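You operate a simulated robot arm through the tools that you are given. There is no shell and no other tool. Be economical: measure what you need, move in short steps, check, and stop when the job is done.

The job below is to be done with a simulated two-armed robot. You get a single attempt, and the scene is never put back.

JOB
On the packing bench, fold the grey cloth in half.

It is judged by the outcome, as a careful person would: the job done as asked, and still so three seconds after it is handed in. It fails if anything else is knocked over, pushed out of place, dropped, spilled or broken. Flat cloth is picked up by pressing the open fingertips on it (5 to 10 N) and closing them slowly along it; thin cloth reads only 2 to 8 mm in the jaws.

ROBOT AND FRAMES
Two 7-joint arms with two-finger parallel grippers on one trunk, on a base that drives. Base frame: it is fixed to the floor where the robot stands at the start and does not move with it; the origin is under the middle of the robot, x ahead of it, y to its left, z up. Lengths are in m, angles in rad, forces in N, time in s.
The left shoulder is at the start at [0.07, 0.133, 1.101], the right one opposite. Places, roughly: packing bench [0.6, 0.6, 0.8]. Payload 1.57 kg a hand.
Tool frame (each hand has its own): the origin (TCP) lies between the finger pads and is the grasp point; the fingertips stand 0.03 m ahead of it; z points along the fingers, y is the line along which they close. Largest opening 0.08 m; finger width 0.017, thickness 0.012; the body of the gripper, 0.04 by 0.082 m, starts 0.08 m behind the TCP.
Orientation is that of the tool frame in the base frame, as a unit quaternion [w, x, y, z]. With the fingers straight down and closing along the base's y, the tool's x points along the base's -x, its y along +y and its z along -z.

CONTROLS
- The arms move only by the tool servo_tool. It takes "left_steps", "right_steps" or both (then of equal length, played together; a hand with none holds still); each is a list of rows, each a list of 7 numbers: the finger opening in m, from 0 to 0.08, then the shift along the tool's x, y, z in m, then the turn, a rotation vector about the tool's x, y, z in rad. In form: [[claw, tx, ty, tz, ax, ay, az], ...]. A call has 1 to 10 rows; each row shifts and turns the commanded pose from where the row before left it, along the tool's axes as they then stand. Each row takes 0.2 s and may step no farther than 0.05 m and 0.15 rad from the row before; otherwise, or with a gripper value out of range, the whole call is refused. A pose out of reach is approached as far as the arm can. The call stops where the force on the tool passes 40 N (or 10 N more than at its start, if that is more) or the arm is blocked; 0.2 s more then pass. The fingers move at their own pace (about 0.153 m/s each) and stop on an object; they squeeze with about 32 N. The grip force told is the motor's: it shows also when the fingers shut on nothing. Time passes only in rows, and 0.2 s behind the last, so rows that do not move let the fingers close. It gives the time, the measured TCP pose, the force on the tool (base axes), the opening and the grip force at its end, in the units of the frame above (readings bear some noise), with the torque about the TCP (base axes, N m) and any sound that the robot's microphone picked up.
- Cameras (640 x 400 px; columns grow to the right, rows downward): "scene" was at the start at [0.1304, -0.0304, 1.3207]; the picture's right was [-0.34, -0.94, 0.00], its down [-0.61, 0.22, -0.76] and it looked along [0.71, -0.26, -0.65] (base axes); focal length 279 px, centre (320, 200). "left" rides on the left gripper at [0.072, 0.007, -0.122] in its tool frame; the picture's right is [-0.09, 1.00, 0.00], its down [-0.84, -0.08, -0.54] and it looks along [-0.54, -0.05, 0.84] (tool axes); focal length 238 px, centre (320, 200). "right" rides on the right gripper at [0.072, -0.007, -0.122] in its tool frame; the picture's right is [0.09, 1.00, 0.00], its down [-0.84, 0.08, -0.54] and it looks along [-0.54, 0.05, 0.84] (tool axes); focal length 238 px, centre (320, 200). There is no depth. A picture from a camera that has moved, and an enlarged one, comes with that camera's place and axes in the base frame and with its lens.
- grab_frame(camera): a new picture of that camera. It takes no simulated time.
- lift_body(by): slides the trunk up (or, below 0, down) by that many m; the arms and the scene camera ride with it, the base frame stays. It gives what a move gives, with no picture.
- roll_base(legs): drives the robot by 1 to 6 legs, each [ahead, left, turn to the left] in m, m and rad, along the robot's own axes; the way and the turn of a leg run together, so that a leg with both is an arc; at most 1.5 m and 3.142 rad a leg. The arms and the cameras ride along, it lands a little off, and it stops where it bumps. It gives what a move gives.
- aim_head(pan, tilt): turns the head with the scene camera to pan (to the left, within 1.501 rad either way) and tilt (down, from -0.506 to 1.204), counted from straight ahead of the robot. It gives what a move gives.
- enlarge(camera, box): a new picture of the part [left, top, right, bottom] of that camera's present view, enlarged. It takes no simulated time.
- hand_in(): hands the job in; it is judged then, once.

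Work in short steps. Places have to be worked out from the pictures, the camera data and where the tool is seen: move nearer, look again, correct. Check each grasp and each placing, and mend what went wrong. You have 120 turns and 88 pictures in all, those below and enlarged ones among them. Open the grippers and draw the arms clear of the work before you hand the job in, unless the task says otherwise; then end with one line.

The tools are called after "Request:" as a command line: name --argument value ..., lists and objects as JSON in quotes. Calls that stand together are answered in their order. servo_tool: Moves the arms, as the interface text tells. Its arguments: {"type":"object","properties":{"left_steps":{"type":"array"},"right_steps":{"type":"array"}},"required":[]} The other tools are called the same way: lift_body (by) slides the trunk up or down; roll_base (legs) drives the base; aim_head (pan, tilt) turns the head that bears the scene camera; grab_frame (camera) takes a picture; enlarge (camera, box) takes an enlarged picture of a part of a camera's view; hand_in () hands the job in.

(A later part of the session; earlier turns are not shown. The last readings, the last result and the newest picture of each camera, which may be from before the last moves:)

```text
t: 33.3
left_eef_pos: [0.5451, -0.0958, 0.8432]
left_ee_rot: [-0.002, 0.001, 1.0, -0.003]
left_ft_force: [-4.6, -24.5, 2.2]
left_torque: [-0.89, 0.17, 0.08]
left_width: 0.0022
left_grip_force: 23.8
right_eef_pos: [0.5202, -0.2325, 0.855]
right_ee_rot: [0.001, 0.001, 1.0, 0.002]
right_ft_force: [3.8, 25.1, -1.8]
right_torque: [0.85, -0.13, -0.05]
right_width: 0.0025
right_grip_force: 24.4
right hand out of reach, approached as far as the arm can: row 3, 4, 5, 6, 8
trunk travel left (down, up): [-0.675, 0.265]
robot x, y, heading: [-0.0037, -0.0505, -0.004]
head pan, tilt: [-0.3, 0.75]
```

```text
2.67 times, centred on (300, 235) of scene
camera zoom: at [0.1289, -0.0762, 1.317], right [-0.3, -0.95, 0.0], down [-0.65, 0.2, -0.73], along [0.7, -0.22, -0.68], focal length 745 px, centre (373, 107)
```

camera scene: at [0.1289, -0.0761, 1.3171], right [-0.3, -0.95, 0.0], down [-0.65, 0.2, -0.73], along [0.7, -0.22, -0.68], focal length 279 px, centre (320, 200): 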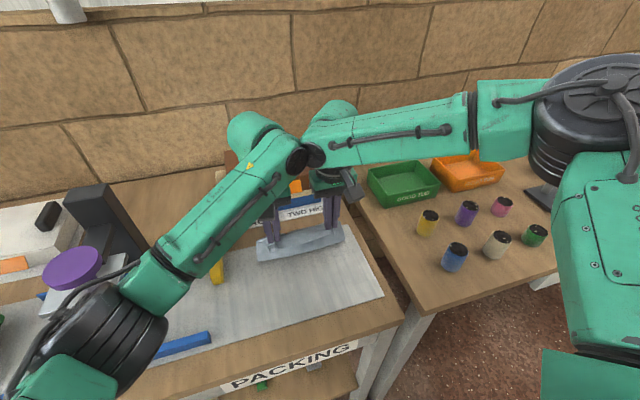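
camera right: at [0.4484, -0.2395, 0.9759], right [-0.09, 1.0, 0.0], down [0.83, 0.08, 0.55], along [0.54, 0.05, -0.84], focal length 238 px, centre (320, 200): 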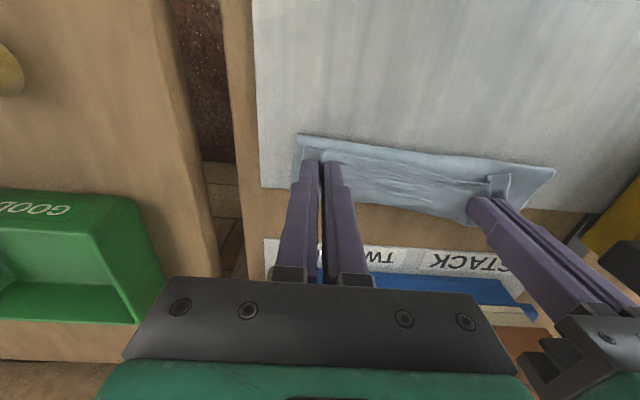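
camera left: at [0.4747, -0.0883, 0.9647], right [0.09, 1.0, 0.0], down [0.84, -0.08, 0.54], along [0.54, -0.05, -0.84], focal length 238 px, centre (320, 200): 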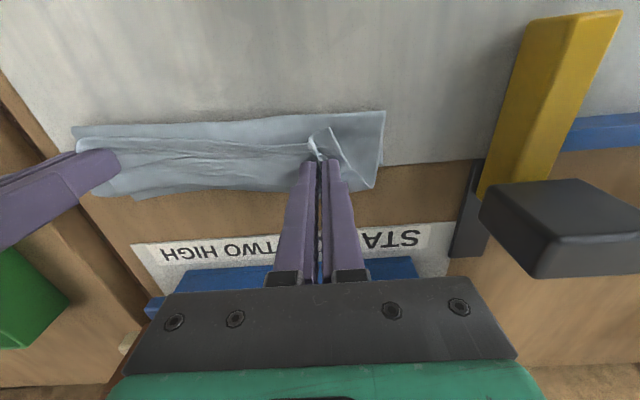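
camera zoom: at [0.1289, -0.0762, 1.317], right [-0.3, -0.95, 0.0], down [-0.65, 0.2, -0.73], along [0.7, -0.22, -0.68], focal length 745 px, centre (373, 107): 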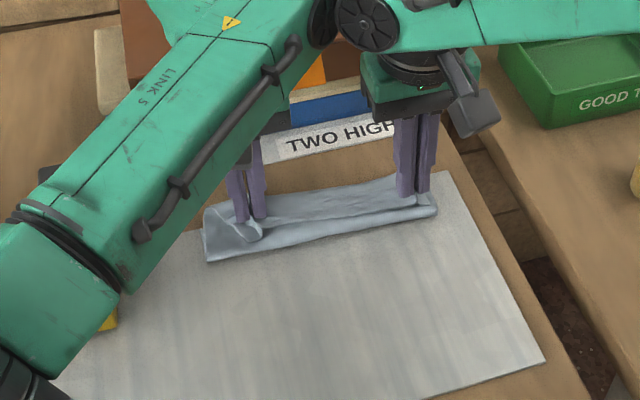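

The right arm hit its limit at x≈0.52 and the cloth is pulled taut (25 N). I'll ease the left back toward it and raise both, then lower the trunk to give the right arm more reach.

Request:
servo_tool --left_steps '[[0, 0.002, -0.007, -0.003, 0, 0, 0], [0, 0.004, -0.006, -0.008, 0, 0, 0], [0, 0.006, 0, -0.011, 0, 0, 0], [0, 0.006, 0, -0.011, 0, 0, 0], [0, 0.004, 0, -0.008, 0, 0, 0]]' --right_steps '[[0, 0, 0, 0, 0, 0, 0], [0, 0, 0, -0.006, 0, 0, 0], [0, 0, 0, -0.008, 0, 0, 0], [0, 0, 0, -0.008, 0, 0, 0], [0, 0, 0, -0.008, 0, 0, 0]]'

Request:
lift_body --by -0.03

```text
t: 34.5
left_eef_pos: [0.5242, -0.1022, 0.8832]
left_ee_rot: [-0.002, -0.004, 1.0, 0.002]
left_ft_force: [-0.6, -3.8, 0.5]
left_torque: [-0.11, 0.03, -0.03]
left_width: 0.002
left_grip_force: 23.4
right_eef_pos: [0.5203, -0.2328, 0.8866]
right_ee_rot: [0.0, 0.001, 1.0, -0.001]
right_ft_force: [0.3, 2.9, 0.5]
right_torque: [0.13, 0.0, 0.0]
right_width: 0.0024
right_grip_force: 24.2
trunk travel left (down, up): [-0.675, 0.265]
robot x, y, heading: [-0.0004, -0.0517, -0.003]
head pan, tilt: [-0.3, 0.75]
```

```text
t: 35.2
left_eef_pos: [0.5254, -0.1032, 0.8543]
left_ee_rot: [0.0, -0.003, 1.0, 0.001]
left_ft_force: [-0.3, -3.7, -0.4]
left_torque: [-0.06, 0.02, 0.01]
left_width: 0.0019
left_grip_force: 23.7
right_eef_pos: [0.5212, -0.2333, 0.8551]
right_ee_rot: [0.001, 0.003, 1.0, 0.0]
right_ft_force: [-0.6, 2.8, -0.1]
right_torque: [0.1, -0.03, -0.01]
right_width: 0.0025
right_grip_force: 24.1
trunk travel left (down, up): [-0.645, 0.295]
robot x, y, heading: [-0.0018, -0.0524, 0.0]
head pan, tilt: [-0.3, 0.75]
```

Tension is relieved. One more raise/lower cycle for more margin.

Request:
servo_tool --left_steps '[[0, 0, 0.002, -0.012, 0, 0, 0], [0, 0, 0.002, -0.012, 0, 0, 0], [0, 0, 0.002, -0.012, 0, 0, 0]]' --right_steps '[[0, 0, 0.002, -0.012, 0, 0, 0], [0, 0, 0.003, -0.012, 0, 0, 0], [0, 0, 0.003, -0.012, 0, 0, 0]]'

Request:
lift_body --by -0.035

Request:
servo_tool --left_steps '[[0, -0.003, 0, -0.007, 0, 0, 0], [0, -0.004, 0.002, -0.007, 0, 0, 0], [0, -0.004, 0.002, -0.007, 0, 0, 0], [0, -0.004, 0, 0, 0, 0, 0]]' --right_steps '[[0, -0.003, 0, -0.007, 0, 0, 0], [0, -0.004, 0.002, -0.007, 0, 0, 0], [0, -0.004, 0.002, -0.007, 0, 0, 0], [0, -0.006, 0.002, 0, 0, 0, 0]]'

```text
t: 36.0
left_eef_pos: [0.5243, -0.095, 0.8893]
left_ee_rot: [-0.001, -0.005, 1.0, 0.0]
left_ft_force: [0.4, -2.1, 0.7]
left_torque: [-0.06, -0.03, 0.03]
left_width: 0.0018
left_grip_force: 23.0
right_eef_pos: [0.5197, -0.2245, 0.8913]
right_ee_rot: [0.0, 0.003, 1.0, 0.002]
right_ft_force: [0.8, 1.0, 0.0]
right_torque: [0.06, -0.05, 0.02]
right_width: 0.0026
right_grip_force: 23.2
trunk travel left (down, up): [-0.645, 0.295]
robot x, y, heading: [-0.0008, -0.0545, -0.003]
head pan, tilt: [-0.3, 0.75]
```

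```text
t: 36.8
left_eef_pos: [0.5245, -0.0966, 0.8548]
left_ee_rot: [-0.001, -0.003, 1.0, 0.0]
left_ft_force: [-0.1, -1.3, -0.5]
left_torque: [-0.06, 0.03, 0.01]
left_width: 0.0018
left_grip_force: 23.8
right_eef_pos: [0.5198, -0.2243, 0.8553]
right_ee_rot: [0.0, 0.004, 1.0, 0.001]
right_ft_force: [0.6, 1.8, -1.1]
right_torque: [0.08, 0.0, -0.04]
right_width: 0.0025
right_grip_force: 23.5
trunk travel left (down, up): [-0.61, 0.33]
robot x, y, heading: [0.002, -0.0478, -0.001]
head pan, tilt: [-0.3, 0.75]
```

```text
t: 37.8
left_eef_pos: [0.539, -0.0924, 0.8766]
left_ee_rot: [0.0, -0.002, 1.0, -0.001]
left_ft_force: [0.1, -6.3, -0.6]
left_torque: [-0.19, -0.02, 0.0]
left_width: 0.0021
left_grip_force: 23.3
right_eef_pos: [0.5361, -0.2253, 0.8748]
right_ee_rot: [-0.001, 0.01, 1.0, 0.002]
right_ft_force: [0.0, 5.9, -0.4]
right_torque: [0.19, -0.02, 0.03]
right_width: 0.0025
right_grip_force: 23.5
trunk travel left (down, up): [-0.61, 0.33]
robot x, y, heading: [-0.0022, -0.052, -0.001]
head pan, tilt: [-0.3, 0.75]
```

Trunk lowering helps: both at x≈0.537. Lower the trunk another 2.5 cm (hands go down to ≈0.85) and look at the edges.

Request:
lift_body --by -0.025

Request:
grab_frame --camera "left"

Request:
grab_frame --camera "right"

```text
t: 38.5
left_eef_pos: [0.5377, -0.0925, 0.8529]
left_ee_rot: [-0.001, -0.003, 1.0, -0.002]
left_ft_force: [0.6, -5.1, 0.2]
left_torque: [-0.2, 0.02, 0.05]
left_width: 0.0022
left_grip_force: 23.8
right_eef_pos: [0.5347, -0.2252, 0.8509]
right_ee_rot: [0.0, 0.01, 1.0, 0.001]
right_ft_force: [-0.5, 7.1, -0.2]
right_torque: [0.21, -0.01, 0.01]
right_width: 0.0023
right_grip_force: 23.7
trunk travel left (down, up): [-0.585, 0.355]
robot x, y, heading: [-0.0025, -0.052, -0.003]
head pan, tilt: [-0.3, 0.75]
```

```text
60 pictures are left
camera left: at [0.4665, -0.0864, 0.9744], right [0.09, 1.0, 0.0], down [0.84, -0.07, 0.54], along [0.54, -0.05, -0.84], focal length 238 px, centre (320, 200)
```

left: 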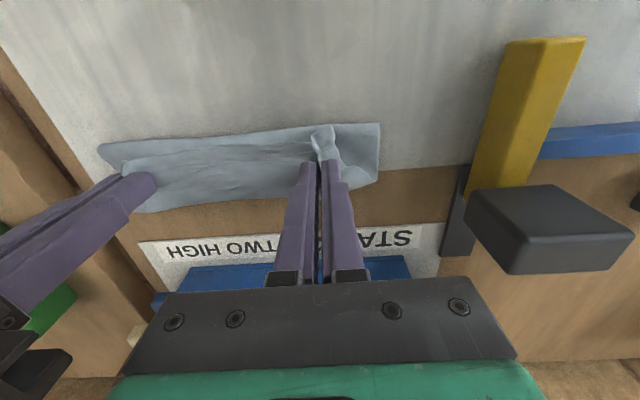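

```text
59 pictures are left
camera right: at [0.464, -0.2305, 0.9728], right [-0.07, 1.0, 0.0], down [0.84, 0.06, 0.54], along [0.54, 0.04, -0.84], focal length 238 px, centre (320, 200)
```

right: 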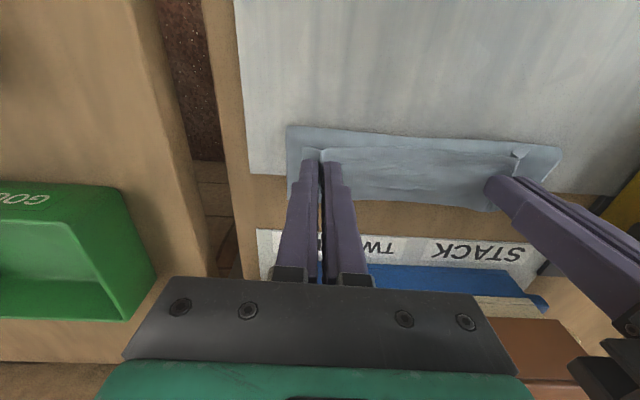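

I'll look at the shape from the head camera before laying it down.

Request:
enlarge --camera "scene" --box '[230, 170, 380, 280]'

Request:
enlarge --camera "right" --box '[260, 100, 580, 260]'

```text
3.64 times, centred on (305, 225) of scene
camera zoom: at [0.1285, -0.076, 1.227], right [-0.3, -0.95, 0.0], down [-0.65, 0.2, -0.73], along [0.7, -0.22, -0.68], focal length 1016 px, centre (374, 109)
```

zoom: 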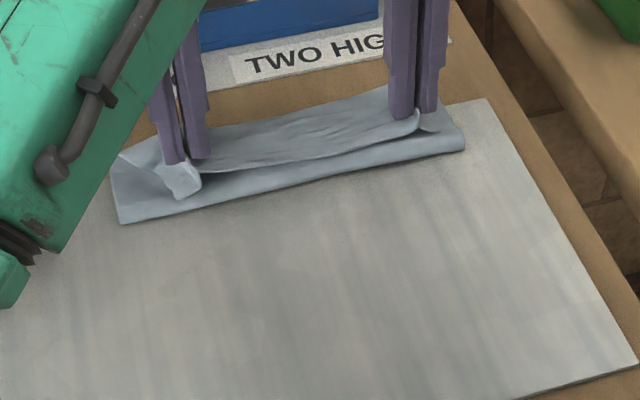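

```text
2.00 times, centred on (420, 180) of right
camera zoom: at [0.464, -0.2305, 0.9728], right [-0.07, 1.0, 0.0], down [0.84, 0.06, 0.54], along [0.54, 0.04, -0.84], focal length 477 px, centre (120, 240)
```

zoom: 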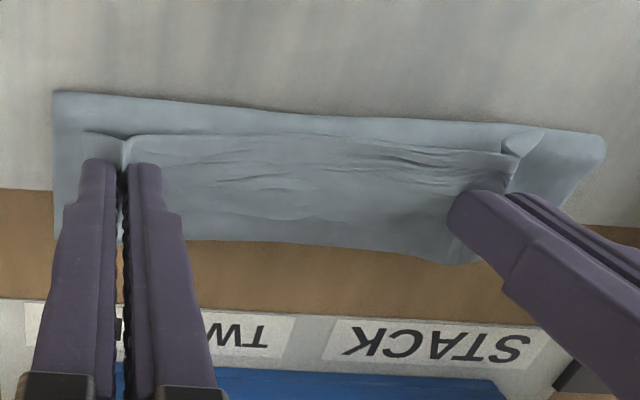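

The view shows a Z-shaped tuck: the slack bulged forward and the crease sits too far ahead (~0.515 rather than ~0.483). I'll lift the held edge, carry it back toward the robot to re-lay the lower half, then redo the fold on a lower arc.

Request:
servo_tool --left_steps '[[0, 0.004, -0.002, -0.01, 0, 0, 0], [0, 0.008, 0, -0.01, 0, 0, 0], [0, 0.01, 0, -0.01, 0, 0, 0], [0, 0.012, 0, -0.004, 0, 0, 0], [0, 0.012, 0, 0.002, 0, 0, 0], [0, 0.014, 0, 0.004, 0, 0, 0], [0, 0.014, 0, 0.006, 0, 0, 0], [0, 0.014, 0, 0.008, 0, 0, 0], [0, 0.012, 0, 0.008, 0, 0, 0], [0, 0.008, 0, 0.004, 0, 0, 0]]' --right_steps '[[0, 0.004, 0, -0.01, 0, 0, 0], [0, 0.008, 0, -0.01, 0, 0, 0], [0, 0.009, 0, -0.01, 0, 0, 0], [0, 0.012, 0, -0.004, 0, 0, 0], [0, 0.012, 0, 0.002, 0, 0, 0], [0, 0.014, 0, 0.004, 0, 0, 0], [0, 0.013, 0, 0.006, 0, 0, 0], [0, 0.013, 0, 0.008, 0, 0, 0], [0, 0.012, 0, 0.008, 0, 0, 0], [0, 0.008, 0, 0.004, 0, 0, 0]]'

Request:
grab_frame --camera "left"

Request:
grab_frame --camera "right"

Request:
enlarge --camera "scene" --box '[230, 170, 380, 280]'

```text
t: 40.8
left_eef_pos: [0.4274, -0.098, 0.8535]
left_ee_rot: [0.0, 0.001, 1.0, 0.0]
left_ft_force: [0.2, -0.1, -0.5]
left_torque: [0.01, -0.01, 0.01]
left_width: 0.0019
left_grip_force: 23.0
right_eef_pos: [0.4302, -0.2191, 0.8532]
right_ee_rot: [0.001, 0.0, 1.0, 0.001]
right_ft_force: [0.1, 0.1, 1.2]
right_torque: [0.02, -0.02, -0.01]
right_width: 0.0026
right_grip_force: 23.8
trunk travel left (down, up): [-0.585, 0.355]
robot x, y, heading: [-0.0004, -0.0481, -0.001]
head pan, tilt: [-0.3, 0.75]
```

```text
56 pictures are left
camera left: at [0.3563, -0.0922, 0.9756], right [0.09, 1.0, 0.0], down [0.84, -0.08, 0.54], along [0.54, -0.05, -0.84], focal length 238 px, centre (320, 200)
```

left: 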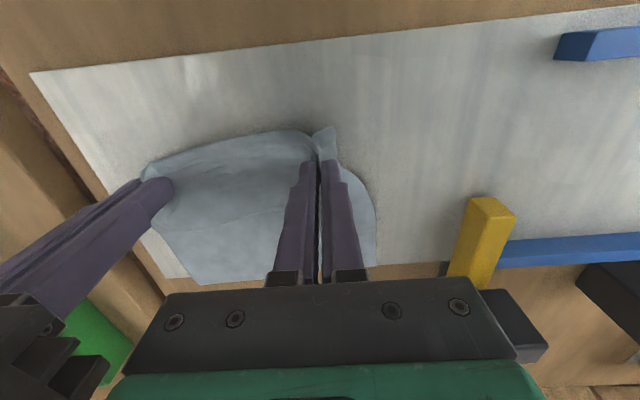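

```text
55 pictures are left
camera right: at [0.3575, -0.2252, 0.9746], right [-0.09, 1.0, 0.0], down [0.84, 0.08, 0.54], along [0.54, 0.05, -0.84], focal length 238 px, centre (320, 200)
```

right: 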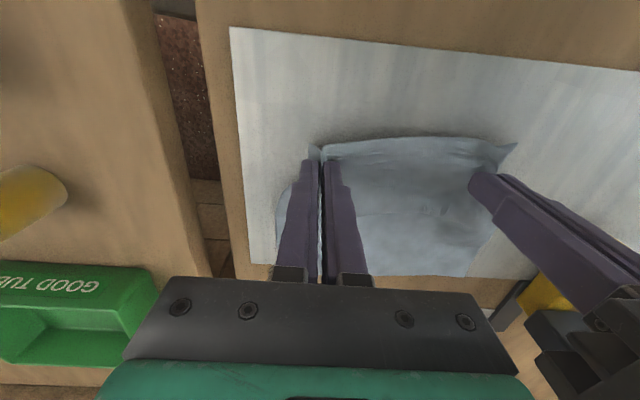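

```text
3.64 times, centred on (305, 225) of scene
camera zoom: at [0.1287, -0.076, 1.2271], right [-0.3, -0.95, 0.0], down [-0.65, 0.2, -0.73], along [0.7, -0.22, -0.68], focal length 1016 px, centre (374, 109)
```

zoom: 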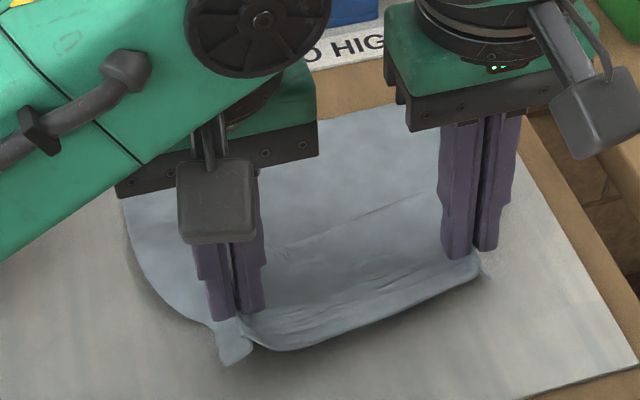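

It re-laid flat; pinch-to-far-edge is ≈0.135, so the half-fold crease should be ≈0.478 and the pinch should land ≈0.53. I'll redo it on a lower, tighter arc.

Request:
servo_tool --left_steps '[[0, -0.008, 0, -0.011, 0, 0, 0], [0, -0.012, 0, -0.012, 0, 0, 0], [0, -0.015, 0, -0.006, 0, 0, 0], [0, -0.016, 0, -0.002, 0, 0, 0], [0, -0.017, 0, 0.004, 0, 0, 0], [0, -0.015, 0, 0.008, 0, 0, 0], [0, -0.012, 0, 0.011, 0, 0, 0], [0, -0.008, 0, 0.009, 0, 0, 0]]' --right_steps '[[0, -0.006, 0, -0.011, 0, 0, 0], [0, -0.012, 0, -0.012, 0, 0, 0], [0, -0.015, 0, -0.006, 0, 0, 0], [0, -0.016, 0, -0.002, 0, 0, 0], [0, -0.017, 0, 0.004, 0, 0, 0], [0, -0.015, 0, 0.008, 0, 0, 0], [0, -0.012, 0, 0.011, 0, 0, 0], [0, -0.008, 0, 0.009, 0, 0, 0]]'

Request:
grab_frame --camera "right"

Request:
enlarge --camera "scene" --box '[230, 170, 380, 280]'

```text
t: 42.5
left_eef_pos: [0.5317, -0.0966, 0.8548]
left_ee_rot: [0.0, 0.0, 1.0, -0.001]
left_ft_force: [-0.1, -0.5, 0.4]
left_torque: [0.0, 0.0, 0.01]
left_width: 0.0019
left_grip_force: 23.8
right_eef_pos: [0.5325, -0.2202, 0.853]
right_ee_rot: [0.0, 0.004, 1.0, 0.0]
right_ft_force: [-0.4, 0.0, 1.2]
right_torque: [-0.01, 0.0, 0.04]
right_width: 0.0023
right_grip_force: 23.8
trunk travel left (down, up): [-0.585, 0.355]
robot x, y, heading: [0.0004, -0.0495, -0.001]
head pan, tilt: [-0.3, 0.75]
```

```text
53 pictures are left
camera right: at [0.4606, -0.2263, 0.9745], right [-0.09, 1.0, 0.0], down [0.84, 0.07, 0.54], along [0.54, 0.05, -0.84], focal length 238 px, centre (320, 200)
```

right: 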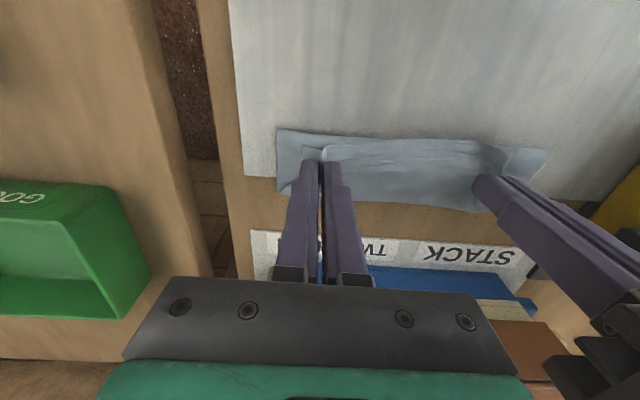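

```text
3.64 times, centred on (305, 225) of scene
camera zoom: at [0.1295, -0.0765, 1.227], right [-0.3, -0.95, 0.0], down [-0.65, 0.2, -0.73], along [0.7, -0.22, -0.68], focal length 1016 px, centre (374, 109)
```

zoom: 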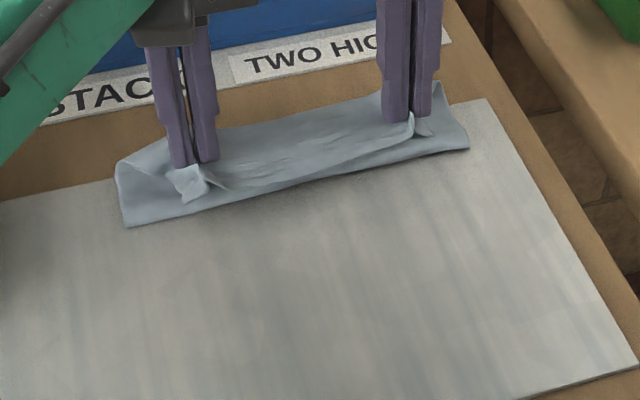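

The pinch orientation keeps the free edge pointing back at me, so folding away from the robot makes a Z-tuck. Better plan: lay it back flat, then grasp the far edge and fold toward the robot, pitching the hands as I go. First re-lay the cloth.

Request:
servo_tool --left_steps '[[0, 0.008, 0, -0.012, 0, 0, 0], [0, 0.012, 0, -0.012, 0, 0, 0], [0, 0.015, 0, -0.004, 0, 0, 0], [0, 0.016, 0, 0, 0, 0, 0], [0, 0.016, 0, 0.004, 0, 0, 0], [0, 0.015, 0, 0.008, 0, 0, 0], [0, 0.014, 0, 0.01, 0, 0, 0], [0, 0.014, 0, 0.01, 0, 0, 0], [0, 0.012, 0, 0.01, 0, 0, 0], [0, 0.003, 0, 0.003, 0, 0, 0]]' --right_steps '[[0, 0.008, 0, -0.012, 0, 0, 0], [0, 0.012, 0, -0.012, 0, 0, 0], [0, 0.015, 0, -0.004, 0, 0, 0], [0, 0.016, 0, 0, 0, 0, 0], [0, 0.016, 0, 0.004, 0, 0, 0], [0, 0.015, 0, 0.008, 0, 0, 0], [0, 0.014, 0, 0.01, 0, 0, 0], [0, 0.014, 0, 0.01, 0, 0, 0], [0, 0.012, 0, 0.01, 0, 0, 0], [0, 0.003, 0, 0.002, 0, 0, 0]]'

Request:
servo_tool --left_steps '[[0.02, 0, 0, 0, 0, 0, 0], [0.04, 0, 0, 0, 0, 0, 0], [0.04, 0, 0, -0.02, 0, 0, 0], [0.03, 0, 0, -0.04, 0, 0, 0]]' --right_steps '[[0.02, 0, 0, 0, 0, 0, 0], [0.04, 0, 0, 0, 0, 0, 0], [0.04, 0, 0, -0.02, 0, 0, 0], [0.03, 0, 0, -0.04, 0, 0, 0]]'

Request:
grab_frame --camera "left"

Request:
grab_frame --camera "right"

```text
t: 44.8
left_eef_pos: [0.4066, -0.0973, 0.8356]
left_ee_rot: [0.0, 0.001, 1.0, 0.0]
left_ft_force: [-0.1, -0.9, 1.8]
left_torque: [-0.02, -0.04, 0.04]
left_width: 0.002
left_grip_force: 23.6
right_eef_pos: [0.4067, -0.2195, 0.8375]
right_ee_rot: [0.001, 0.0, 1.0, 0.001]
right_ft_force: [-0.6, 0.3, 0.6]
right_torque: [0.02, 0.01, 0.01]
right_width: 0.0026
right_grip_force: 23.4
trunk travel left (down, up): [-0.585, 0.355]
robot x, y, heading: [-0.0005, -0.0534, 0.002]
head pan, tilt: [-0.3, 0.75]
```

```text
t: 45.8
left_eef_pos: [0.4066, -0.095, 0.8967]
left_ee_rot: [0.0, 0.001, 1.0, 0.0]
left_ft_force: [0.1, 0.3, 0.9]
left_torque: [0.02, 0.01, 0.04]
left_width: 0.03
left_grip_force: 0.1
right_eef_pos: [0.404, -0.2201, 0.8975]
right_ee_rot: [0.001, 0.0, 1.0, -0.001]
right_ft_force: [0.1, -0.5, 0.8]
right_torque: [0.01, 0.0, 0.01]
right_width: 0.0299
right_grip_force: 0.0
trunk travel left (down, up): [-0.585, 0.355]
robot x, y, heading: [0.0011, -0.051, -0.0]
head pan, tilt: [-0.3, 0.75]
```

```text
51 pictures are left
camera left: at [0.3356, -0.0888, 1.0188], right [0.09, 1.0, 0.0], down [0.84, -0.08, 0.54], along [0.54, -0.05, -0.84], focal length 238 px, centre (320, 200)
```

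left: 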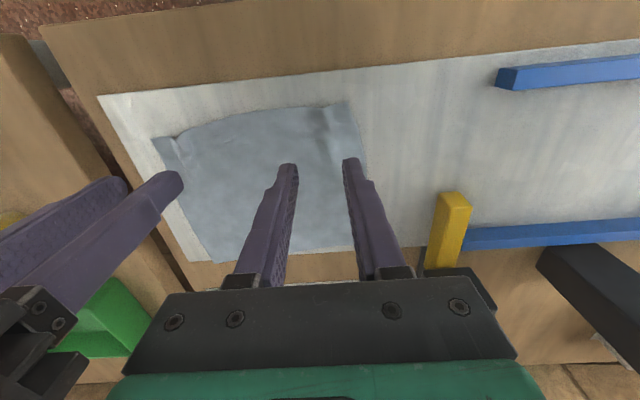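

```text
50 pictures are left
camera right: at [0.3326, -0.2268, 1.0185], right [-0.09, 1.0, 0.0], down [0.84, 0.08, 0.54], along [0.54, 0.05, -0.84], focal length 238 px, centre (320, 200)
```

right: 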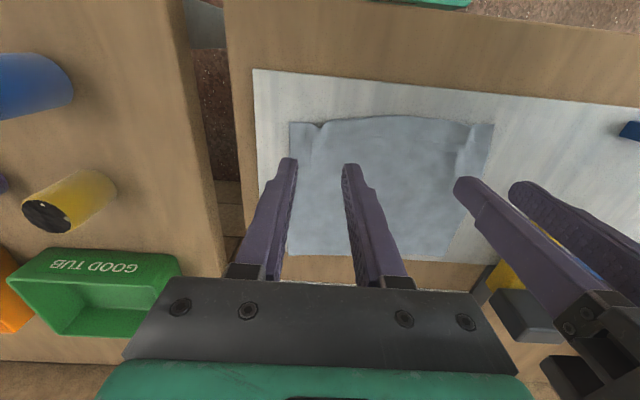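

The cloth re-laid flat (x≈0.385–0.553). Raise the hands, lower the trunk 12 cm for more reach, then go to the far corners.

Request:
servo_tool --left_steps '[[0.028, 0, 0, -0.04, 0, 0, 0], [0.028, 0, 0, -0.04, 0, 0, 0], [0.028, 0, 0, -0.04, 0, 0, 0]]' --right_steps '[[0.028, 0, 0, -0.04, 0, 0, 0], [0.028, 0, 0, -0.04, 0, 0, 0], [0.028, 0, 0, -0.04, 0, 0, 0]]'

Request:
lift_body --by -0.12

Request:
servo_tool --left_steps '[[0.028, -0.028, 0.003, 0, 0, 0, 0], [0.028, -0.028, 0.003, 0, 0, 0, 0], [0.028, -0.028, 0.003, 0, 0, 0, 0], [0.028, -0.028, 0.003, 0, 0, 0, 0], [0.028, -0.028, 0.003, 0, 0, 0, 0], [0.028, 0, 0, 0.02, 0, 0, 0], [0.028, 0, 0, 0.02, 0, 0, 0], [0.028, 0, 0, 0.005, 0, 0, 0]]' --right_steps '[[0.028, -0.0285, 0, 0, 0, 0, 0], [0.028, -0.0285, 0, 0, 0, 0, 0], [0.028, -0.0285, 0, 0, 0, 0, 0], [0.028, -0.0285, 0, 0, 0, 0, 0], [0.028, -0.0285, 0.002, 0, 0, 0, 0], [0.028, 0, 0, 0.02, 0, 0, 0], [0.028, 0, 0, 0.02, 0, 0, 0], [0.028, 0, 0, 0.005, 0, 0, 0]]'

Request:
grab_frame --camera "left"

Request:
grab_frame --camera "right"

```text
t: 46.5
left_eef_pos: [0.4046, -0.0955, 1.0182]
left_ee_rot: [0.0, 0.001, 1.0, 0.0]
left_ft_force: [-0.5, 0.4, 0.7]
left_torque: [-0.02, -0.02, -0.02]
left_width: 0.0281
left_grip_force: 0.0
right_eef_pos: [0.4047, -0.2164, 1.0179]
right_ee_rot: [0.002, 0.0, 1.0, 0.002]
right_ft_force: [0.5, 0.3, -0.3]
right_torque: [0.01, -0.02, 0.03]
right_width: 0.028
right_grip_force: 0.0
trunk travel left (down, up): [-0.585, 0.355]
robot x, y, heading: [-0.0022, -0.0491, -0.002]
head pan, tilt: [-0.3, 0.75]
```

```text
t: 48.0
left_eef_pos: [0.4062, -0.0963, 0.8987]
left_ee_rot: [0.0, 0.0, 1.0, 0.0]
left_ft_force: [0.1, 0.0, 0.1]
left_torque: [0.0, -0.02, 0.01]
left_width: 0.0278
left_grip_force: 0.1
right_eef_pos: [0.4055, -0.2174, 0.897]
right_ee_rot: [0.001, 0.001, 1.0, 0.0]
right_ft_force: [0.3, -0.3, -0.7]
right_torque: [0.0, 0.0, 0.03]
right_width: 0.0281
right_grip_force: 0.1
trunk travel left (down, up): [-0.465, 0.475]
robot x, y, heading: [0.0016, -0.0489, -0.001]
head pan, tilt: [-0.3, 0.75]
```

```text
t: 49.9
left_eef_pos: [0.5235, -0.0776, 0.8508]
left_ee_rot: [0.0, 0.001, 1.0, 0.001]
left_ft_force: [0.1, -0.1, -0.7]
left_torque: [0.0, -0.01, 0.02]
left_width: 0.0282
left_grip_force: 0.2
left hand out of reach, approached as far as the arm can: row 5
right_eef_pos: [0.503, -0.2192, 0.8514]
right_ee_rot: [0.001, 0.0, 1.0, 0.001]
right_ft_force: [-0.8, 0.1, 0.0]
right_torque: [-0.02, 0.02, -0.03]
right_width: 0.028
right_grip_force: 0.1
right hand out of reach, approached as far as the arm can: row 4, 5
trunk travel left (down, up): [-0.465, 0.475]
robot x, y, heading: [0.0004, -0.0476, -0.002]
head pan, tilt: [-0.3, 0.75]
```

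```text
49 pictures are left
camera left: at [0.451, -0.071, 0.9731], right [0.09, 1.0, 0.0], down [0.84, -0.08, 0.54], along [0.54, -0.05, -0.84], focal length 238 px, centre (320, 200)
```

left: 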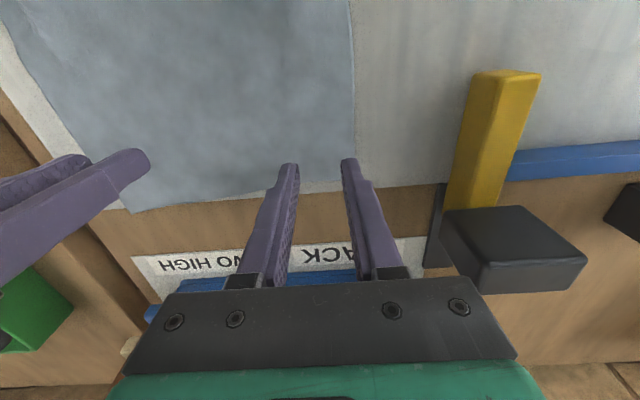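

```text
48 pictures are left
camera right: at [0.4308, -0.2248, 0.9726], right [-0.09, 1.0, 0.0], down [0.84, 0.08, 0.54], along [0.54, 0.05, -0.84], focal length 238 px, centre (320, 200)
```

right: 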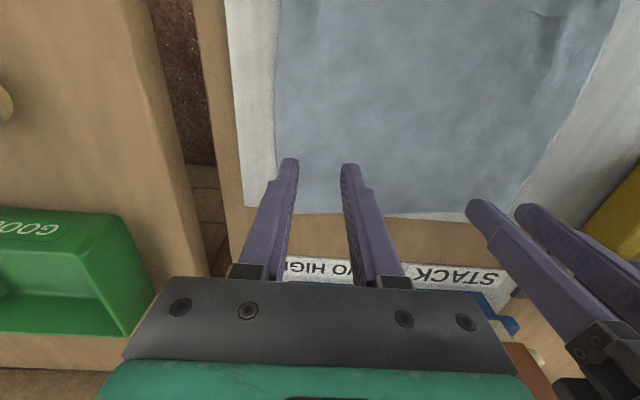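

Too low now limits both arms; the best trunk height is in between. Raise the trunk 11 cm (hands rise too) and move forward to x≈0.543.

Request:
lift_body --by 0.11

Request:
servo_tool --left_steps '[[0.028, -0.01, 0, 0, 0, 0, 0], [0.028, -0.01, 0, 0, 0, 0, 0], [0.028, 0, 0, 0.03, 0, 0, 0], [0.028, 0, 0, 0.03, 0, 0, 0], [0.028, 0, 0, 0.03, 0, 0, 0], [0.028, 0, 0, 0.025, 0, 0, 0]]' --right_steps '[[0.028, -0.02, 0, 0, 0, 0, 0], [0.028, -0.02, 0, 0, 0, 0, 0], [0.028, 0, 0, 0.03, 0, 0, 0], [0.028, 0, 0, 0.03, 0, 0, 0], [0.028, 0, 0, 0.03, 0, 0, 0], [0.028, 0, 0, 0.025, 0, 0, 0]]'

```text
t: 51.3
left_eef_pos: [0.5215, -0.078, 0.9608]
left_ee_rot: [-0.001, 0.001, 1.0, 0.001]
left_ft_force: [-0.3, -0.5, 0.5]
left_torque: [0.01, 0.0, 0.03]
left_width: 0.028
left_grip_force: 0.0
right_eef_pos: [0.5035, -0.218, 0.9615]
right_ee_rot: [0.001, 0.0, 1.0, 0.001]
right_ft_force: [1.2, -0.1, 0.3]
right_torque: [-0.01, 0.01, -0.01]
right_width: 0.028
right_grip_force: 0.1
trunk travel left (down, up): [-0.575, 0.365]
robot x, y, heading: [-0.0037, -0.0492, 0.003]
head pan, tilt: [-0.3, 0.75]
```

```text
t: 52.7
left_eef_pos: [0.5401, -0.0782, 0.8442]
left_ee_rot: [-0.001, 0.001, 1.0, 0.0]
left_ft_force: [-0.3, 0.3, -0.3]
left_torque: [0.0, 0.04, -0.01]
left_width: 0.028
left_grip_force: 0.0
left hand out of reach, approached as far as the arm can: row 2
right_eef_pos: [0.5277, -0.2272, 0.8415]
right_ee_rot: [0.0, 0.0, 1.0, 0.001]
right_ft_force: [0.0, -0.1, 0.5]
right_torque: [0.0, 0.0, -0.01]
right_width: 0.0279
right_grip_force: 0.2
right hand out of reach, approached as far as the arm can: row 2
trunk travel left (down, up): [-0.575, 0.365]
robot x, y, heading: [0.0015, -0.0498, -0.002]
head pan, tilt: [-0.3, 0.75]
```

Nearly there. Nudge forward now that they are low (limits change with height).

Request:
servo_tool --left_steps '[[0.028, -0.003, 0, 0, 0, 0, 0], [0.028, -0.003, 0, 0, 0, 0, 0], [0.028, 0, 0, 0, 0, 0, 0]]' --right_steps '[[0.028, -0.006, 0.003, 0, 0, 0, 0], [0.028, -0.006, 0.003, 0, 0, 0, 0], [0.028, -0.004, 0, 0, 0, 0, 0]]'

Request:
grab_frame --camera "left"

Request:
grab_frame --camera "right"

```text
t: 53.5
left_eef_pos: [0.5448, -0.0776, 0.8449]
left_ee_rot: [0.0, 0.001, 1.0, 0.0]
left_ft_force: [-0.3, 1.2, -0.1]
left_torque: [0.0, -0.02, -0.03]
left_width: 0.0282
left_grip_force: 0.1
right_eef_pos: [0.5382, -0.2232, 0.8438]
right_ee_rot: [0.002, 0.0, 1.0, 0.001]
right_ft_force: [0.2, -1.0, -0.5]
right_torque: [0.01, 0.03, -0.03]
right_width: 0.0281
right_grip_force: 0.0
right hand out of reach, approached as far as the arm can: row 2, 3
trunk travel left (down, up): [-0.575, 0.365]
robot x, y, heading: [0.001, -0.0468, 0.001]
head pan, tilt: [-0.3, 0.75]
```

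```text
47 pictures are left
camera left: at [0.4739, -0.0715, 0.9668], right [0.09, 1.0, 0.0], down [0.84, -0.08, 0.54], along [0.54, -0.05, -0.84], focal length 238 px, centre (320, 200)
```

left: 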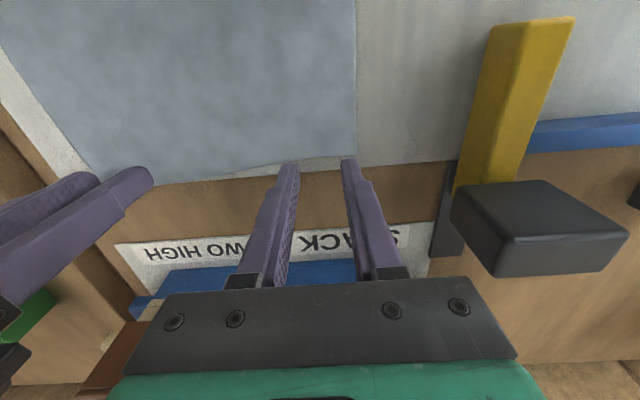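

```text
46 pictures are left
camera right: at [0.4665, -0.2303, 0.9645], right [-0.09, 1.0, 0.0], down [0.83, 0.08, 0.55], along [0.54, 0.05, -0.84], focal length 238 px, centre (320, 200)
```

right: 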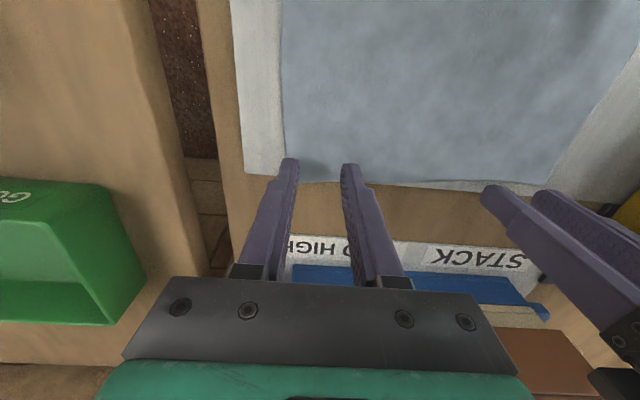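

Left is right at the far edge, so back it off 7 mm; right is about 1.5 cm in. Narrow the openings and press down.

Request:
servo_tool --left_steps '[[0.022, 0.007, 0, 0, 0, 0, 0], [0.022, 0, 0, 0.005, 0, 0, 0], [0.022, 0, 0, 0.004, 0, 0, 0], [0.022, 0, 0, 0.001, 0, 0, 0], [0.022, 0, 0, 0, 0, 0, 0]]' --right_steps '[[0.022, 0, 0.002, 0, 0, 0, 0], [0.022, 0, 0, 0.004, 0, 0, 0], [0.022, 0, 0, 0.004, 0, 0, 0], [0.022, 0, 0, 0.001, 0, 0, 0], [0.022, 0, 0, 0, 0, 0, 0]]'

```text
t: 54.7
left_eef_pos: [0.5342, -0.0777, 0.8356]
left_ee_rot: [0.002, 0.001, 1.0, 0.0]
left_ft_force: [1.3, 0.0, 7.1]
left_torque: [0.0, -0.04, 0.0]
left_width: 0.0217
left_grip_force: 0.0
right_eef_pos: [0.5347, -0.2217, 0.8355]
right_ee_rot: [0.002, 0.001, 1.0, 0.002]
right_ft_force: [-0.4, -0.4, 1.6]
right_torque: [-0.04, 0.01, 0.0]
right_width: 0.0222
right_grip_force: 0.0
trunk travel left (down, up): [-0.575, 0.365]
robot x, y, heading: [-0.0017, -0.0524, -0.005]
head pan, tilt: [-0.3, 0.75]
```

Left 7 N, right 1.6 N. Add 1.3 mm on the right.

Request:
servo_tool --left_steps '[[0.022, 0, 0, 0.0002, 0, 0, 0], [0.022, 0, 0, 0, 0, 0, 0]]' --right_steps '[[0.022, 0, 0, 0.0013, 0, 0, 0], [0.022, 0, 0, 0, 0, 0, 0]]'

```text
t: 55.3
left_eef_pos: [0.5352, -0.078, 0.8358]
left_ee_rot: [0.001, 0.0, 1.0, 0.001]
left_ft_force: [2.4, -0.8, 13.0]
left_torque: [0.02, -0.03, -0.01]
left_width: 0.0222
left_grip_force: 0.1
right_eef_pos: [0.5364, -0.2227, 0.8354]
right_ee_rot: [0.003, 0.0, 1.0, 0.001]
right_ft_force: [1.5, 0.8, 6.2]
right_torque: [-0.05, -0.04, 0.01]
right_width: 0.0219
right_grip_force: 0.1
trunk travel left (down, up): [-0.575, 0.365]
robot x, y, heading: [-0.0019, -0.0475, -0.0]
head pan, tilt: [-0.3, 0.75]
```

Good pressure (13 N / 6 N). Close both slowly.

Request:
servo_tool --left_steps '[[0.02, 0, 0, -0.0008, 0, 0, 0], [0.0175, 0, 0, 0, 0, 0, 0], [0.015, 0, 0, 0, 0, 0, 0], [0.0125, 0, 0, 0, 0, 0, 0], [0.01, 0, 0, 0, 0, 0, 0], [0.0075, 0, 0, 0, 0, 0, 0], [0.005, 0, 0, 0, 0, 0, 0], [0.0025, 0, 0, 0, 0, 0, 0], [0, 0, 0, 0, 0, 0, 0], [0, 0, 0, 0, 0, 0, 0]]' --right_steps '[[0.02, 0, 0, 0.0005, 0, 0, 0], [0.0175, 0, 0, 0, 0, 0, 0], [0.015, 0, 0, 0, 0, 0, 0], [0.0125, 0, 0, 0, 0, 0, 0], [0.01, 0, 0, 0, 0, 0, 0], [0.0075, 0, 0, 0, 0, 0, 0], [0.005, 0, 0, 0, 0, 0, 0], [0.0025, 0, 0, 0, 0, 0, 0], [0, 0, 0, 0, 0, 0, 0], [0, 0, 0, 0, 0, 0, 0]]'

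Request:
grab_frame --camera "left"

Request:
grab_frame --camera "right"

```text
t: 57.5
left_eef_pos: [0.535, -0.0781, 0.8364]
left_ee_rot: [0.0, 0.001, 1.0, 0.0]
left_ft_force: [-0.3, 0.5, 5.8]
left_torque: [0.0, 0.01, -0.03]
left_width: 0.0021
left_grip_force: 23.4
right_eef_pos: [0.534, -0.2224, 0.8361]
right_ee_rot: [0.002, 0.0, 1.0, 0.001]
right_ft_force: [-0.3, -0.1, 11.6]
right_torque: [0.01, -0.03, -0.01]
right_width: 0.0001
right_grip_force: 21.4
trunk travel left (down, up): [-0.575, 0.365]
robot x, y, heading: [-0.0028, -0.0504, -0.004]
head pan, tilt: [-0.3, 0.75]
```

```text
45 pictures are left
camera left: at [0.4627, -0.0715, 0.9573], right [0.09, 1.0, 0.0], down [0.84, -0.08, 0.54], along [0.54, -0.05, -0.84], focal length 238 px, centre (320, 200)
```

left: 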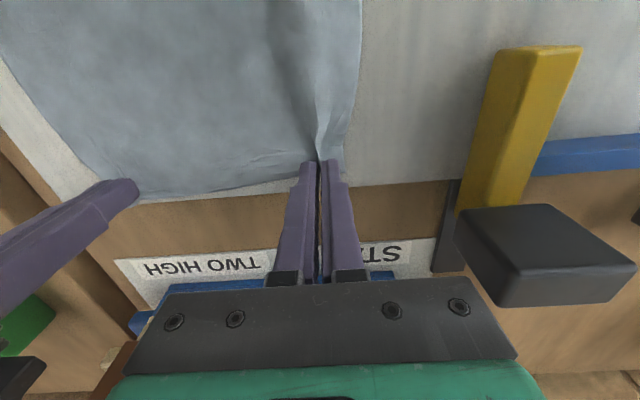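

```text
44 pictures are left
camera right: at [0.4626, -0.2289, 0.9561], right [-0.09, 1.0, 0.0], down [0.83, 0.08, 0.55], along [0.54, 0.05, -0.84], focal length 238 px, centre (320, 200)
```

right: 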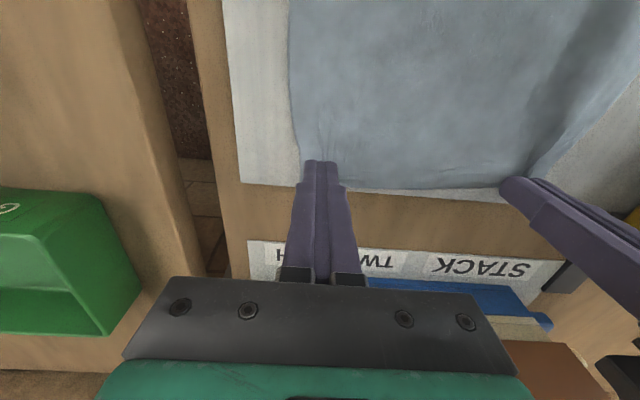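

Left holds; right slipped. Reopen the right, shift 1.5 cm inward and press again.

Request:
servo_tool --right_steps '[[0.0, 0, 0, -0.008, 0, 0, 0], [0.026, 0, 0.008, 0, 0, 0, 0], [0.026, 0, 0.008, 0, 0, 0, 0], [0.026, 0, 0, 0.005, 0, 0, 0], [0.026, 0, 0, 0.003, 0, 0, 0], [0.026, 0, 0, 0, 0, 0, 0]]'

```text
t: 58.9
left_eef_pos: [0.5347, -0.0794, 0.8358]
left_ee_rot: [0.001, 0.001, 1.0, 0.0]
left_ft_force: [2.0, -0.2, 12.8]
left_torque: [-0.02, -0.02, 0.02]
left_width: 0.002
left_grip_force: 23.6
right_eef_pos: [0.5287, -0.2106, 0.8349]
right_ee_rot: [0.002, 0.0, 1.0, 0.0]
right_ft_force: [-0.2, 0.1, 3.3]
right_torque: [-0.08, 0.01, 0.0]
right_width: 0.0258
right_grip_force: 0.0
right hand out of reach, approached as far as the arm can: row 2, 3
trunk travel left (down, up): [-0.575, 0.365]
robot x, y, heading: [-0.001, -0.0518, -0.003]
head pan, tilt: [-0.3, 0.75]
```

Right at (0.529,−0.211), 3 N. Press a bit more and close.

Request:
servo_tool --right_steps '[[0.026, 0, 0, 0.0016, 0, 0, 0], [0.023, 0, 0, 0, 0, 0, 0], [0.02, 0, 0, 0, 0, 0, 0], [0.017, 0, 0, 0, 0, 0, 0], [0.014, 0, 0, 0, 0, 0, 0], [0.011, 0, 0, 0, 0, 0, 0], [0.008, 0, 0, 0, 0, 0, 0], [0.005, 0, 0, 0, 0, 0, 0], [0.002, 0, 0, 0, 0, 0, 0], [0, 0, 0, 0, 0, 0, 0]]'

Request:
grab_frame --camera "right"

```text
t: 61.1
left_eef_pos: [0.534, -0.0769, 0.8359]
left_ee_rot: [0.001, 0.001, 1.0, -0.001]
left_ft_force: [0.5, -6.1, 0.0]
left_torque: [-0.2, -0.04, 0.07]
left_width: 0.002
left_grip_force: 24.1
right_eef_pos: [0.5271, -0.2083, 0.8359]
right_ee_rot: [0.005, 0.0, 1.0, 0.001]
right_ft_force: [1.3, 4.7, 27.8]
right_torque: [-0.06, 0.02, 0.04]
right_width: 0.0025
right_grip_force: 23.9
trunk travel left (down, up): [-0.575, 0.365]
robot x, y, heading: [-0.0013, -0.0458, 0.0]
head pan, tilt: [-0.3, 0.75]
```

```text
43 pictures are left
camera right: at [0.4543, -0.2162, 0.9558], right [-0.09, 1.0, 0.0], down [0.83, 0.08, 0.55], along [0.55, 0.05, -0.84], focal length 238 px, centre (320, 200)
```

right: 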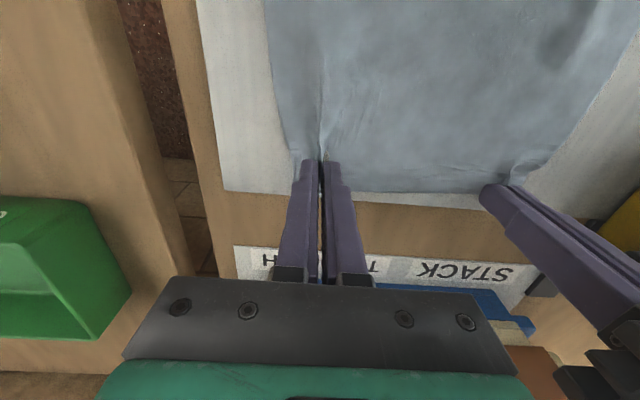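

Both hands hold the far edge now. Start the fold toward the robot with a coordinated lift, pull-back and pitch (fingers turning to point away), first four steps.

Request:
servo_tool --left_steps '[[0, 0.0089, 0, -0.0197, 0, -0.13, 0], [0, 0.0134, 0, -0.0192, 0, -0.13, 0], [0, 0.0182, 0, -0.016, 0, -0.13, 0], [0, 0.0201, 0, -0.0128, 0, -0.13, 0]]' --right_steps '[[0, 0.0089, 0, -0.0197, 0, -0.13, 0], [0, 0.0134, 0, -0.0192, 0, -0.13, 0], [0, 0.0182, 0, -0.016, 0, -0.13, 0], [0, 0.0201, 0, -0.0128, 0, -0.13, 0]]'

Request:
grab_frame --camera "right"

Request:
grab_frame --camera "scene"

```text
t: 62.1
left_eef_pos: [0.4619, -0.0793, 0.8892]
left_ee_rot: [0.259, 0.001, 0.966, 0.0]
left_ft_force: [1.6, -5.1, 1.0]
left_torque: [-0.17, 0.0, -0.04]
left_width: 0.0019
left_grip_force: 23.6
right_eef_pos: [0.459, -0.2109, 0.8838]
right_ee_rot: [0.26, 0.0, 0.966, 0.002]
right_ft_force: [-1.9, 5.7, 0.0]
right_torque: [0.09, 0.04, 0.06]
right_width: 0.002
right_grip_force: 23.5
trunk travel left (down, up): [-0.575, 0.365]
robot x, y, heading: [0.0005, -0.0509, -0.001]
head pan, tilt: [-0.3, 0.75]
```

```text
42 pictures are left
camera right: at [0.3365, -0.2174, 0.9529], right [-0.08, 1.0, -0.04], down [0.45, 0.07, 0.89], along [0.89, 0.05, -0.46], focal length 238 px, centre (320, 200)
```

right: 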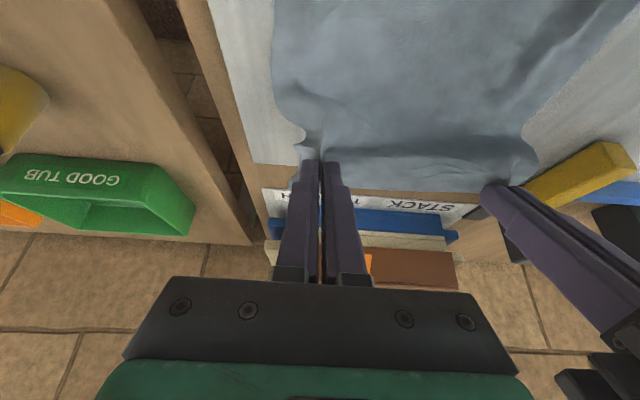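

```text
41 pictures are left
camera scene: at [0.1264, -0.0766, 1.2173], right [-0.3, -0.95, 0.0], down [-0.65, 0.2, -0.73], along [0.7, -0.22, -0.68], focal length 279 px, centre (320, 200)
```

scene: 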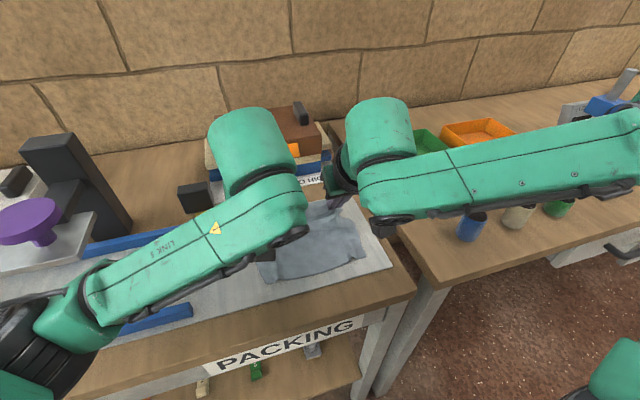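

Exactly on path and both grips hold. Continue the arc and look before the final lay-down.

Request:
servo_tool --left_steps '[[0, 0.0217, 0, -0.0089, 0, -0.13, 0], [0, 0.0246, 0, -0.0055, 0, -0.13, 0], [0, 0.024, 0, -0.0019, 0, -0.07, 0], [0, 0.0185, 0, 0.0003, 0, -0.05, 0]]' --right_steps '[[0, 0.0217, 0, -0.0089, 0, -0.13, 0], [0, 0.0246, 0, -0.0055, 0, -0.13, 0], [0, 0.024, 0, -0.0019, 0, -0.07, 0], [0, 0.0185, 0, 0.0003, 0, -0.05, 0]]'

Request:
grab_frame --camera "left"

Request:
grab_frame --camera "right"

Request:
grab_frame --camera "scene"

```text
t: 63.1
left_eef_pos: [0.3915, -0.0781, 0.8459]
left_ee_rot: [0.439, 0.0, 0.899, -0.005]
left_ft_force: [22.8, -25.8, 12.2]
left_torque: [-0.67, -0.78, -0.44]
left_width: 0.0018
left_grip_force: 23.0
right_eef_pos: [0.4723, -0.186, 0.8882]
right_ee_rot: [0.392, -0.023, 0.92, 0.013]
right_ft_force: [-23.6, 25.5, -13.0]
right_torque: [0.49, 0.8, 0.84]
right_width: 0.0019
right_grip_force: 23.5
right hand out of reach, approached as far as the arm can: row 1, 2, 3, 4
trunk travel left (down, up): [-0.575, 0.365]
robot x, y, heading: [-0.003, -0.0486, -0.001]
head pan, tilt: [-0.3, 0.75]
```

```text
40 pictures are left
camera left: at [0.2505, -0.0719, 0.8639], right [0.06, 1.0, 0.06], down [0.09, -0.07, 0.99], along [0.99, -0.05, -0.09], focal length 238 px, centre (320, 200)
```

left: 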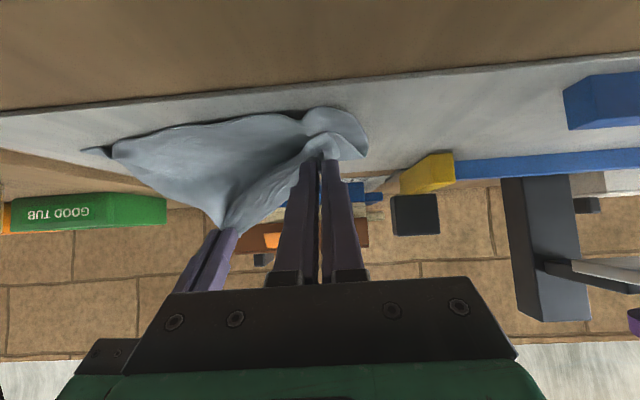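

```text
39 pictures are left
camera right: at [0.3358, -0.2003, 0.9201], right [-0.12, 0.99, -0.06], down [0.18, 0.08, 0.98], along [0.98, 0.1, -0.19], focal length 238 px, centre (320, 200)
```

right: 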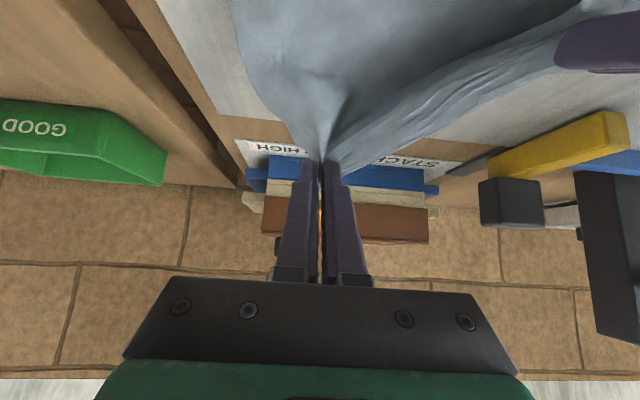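

```text
38 pictures are left
camera scene: at [0.1288, -0.0765, 1.217], right [-0.3, -0.95, 0.0], down [-0.65, 0.2, -0.73], along [0.7, -0.22, -0.68], focal length 279 px, centre (320, 200)
```

scene: 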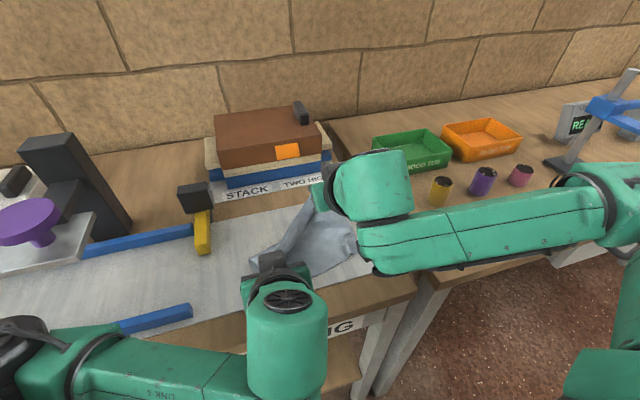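

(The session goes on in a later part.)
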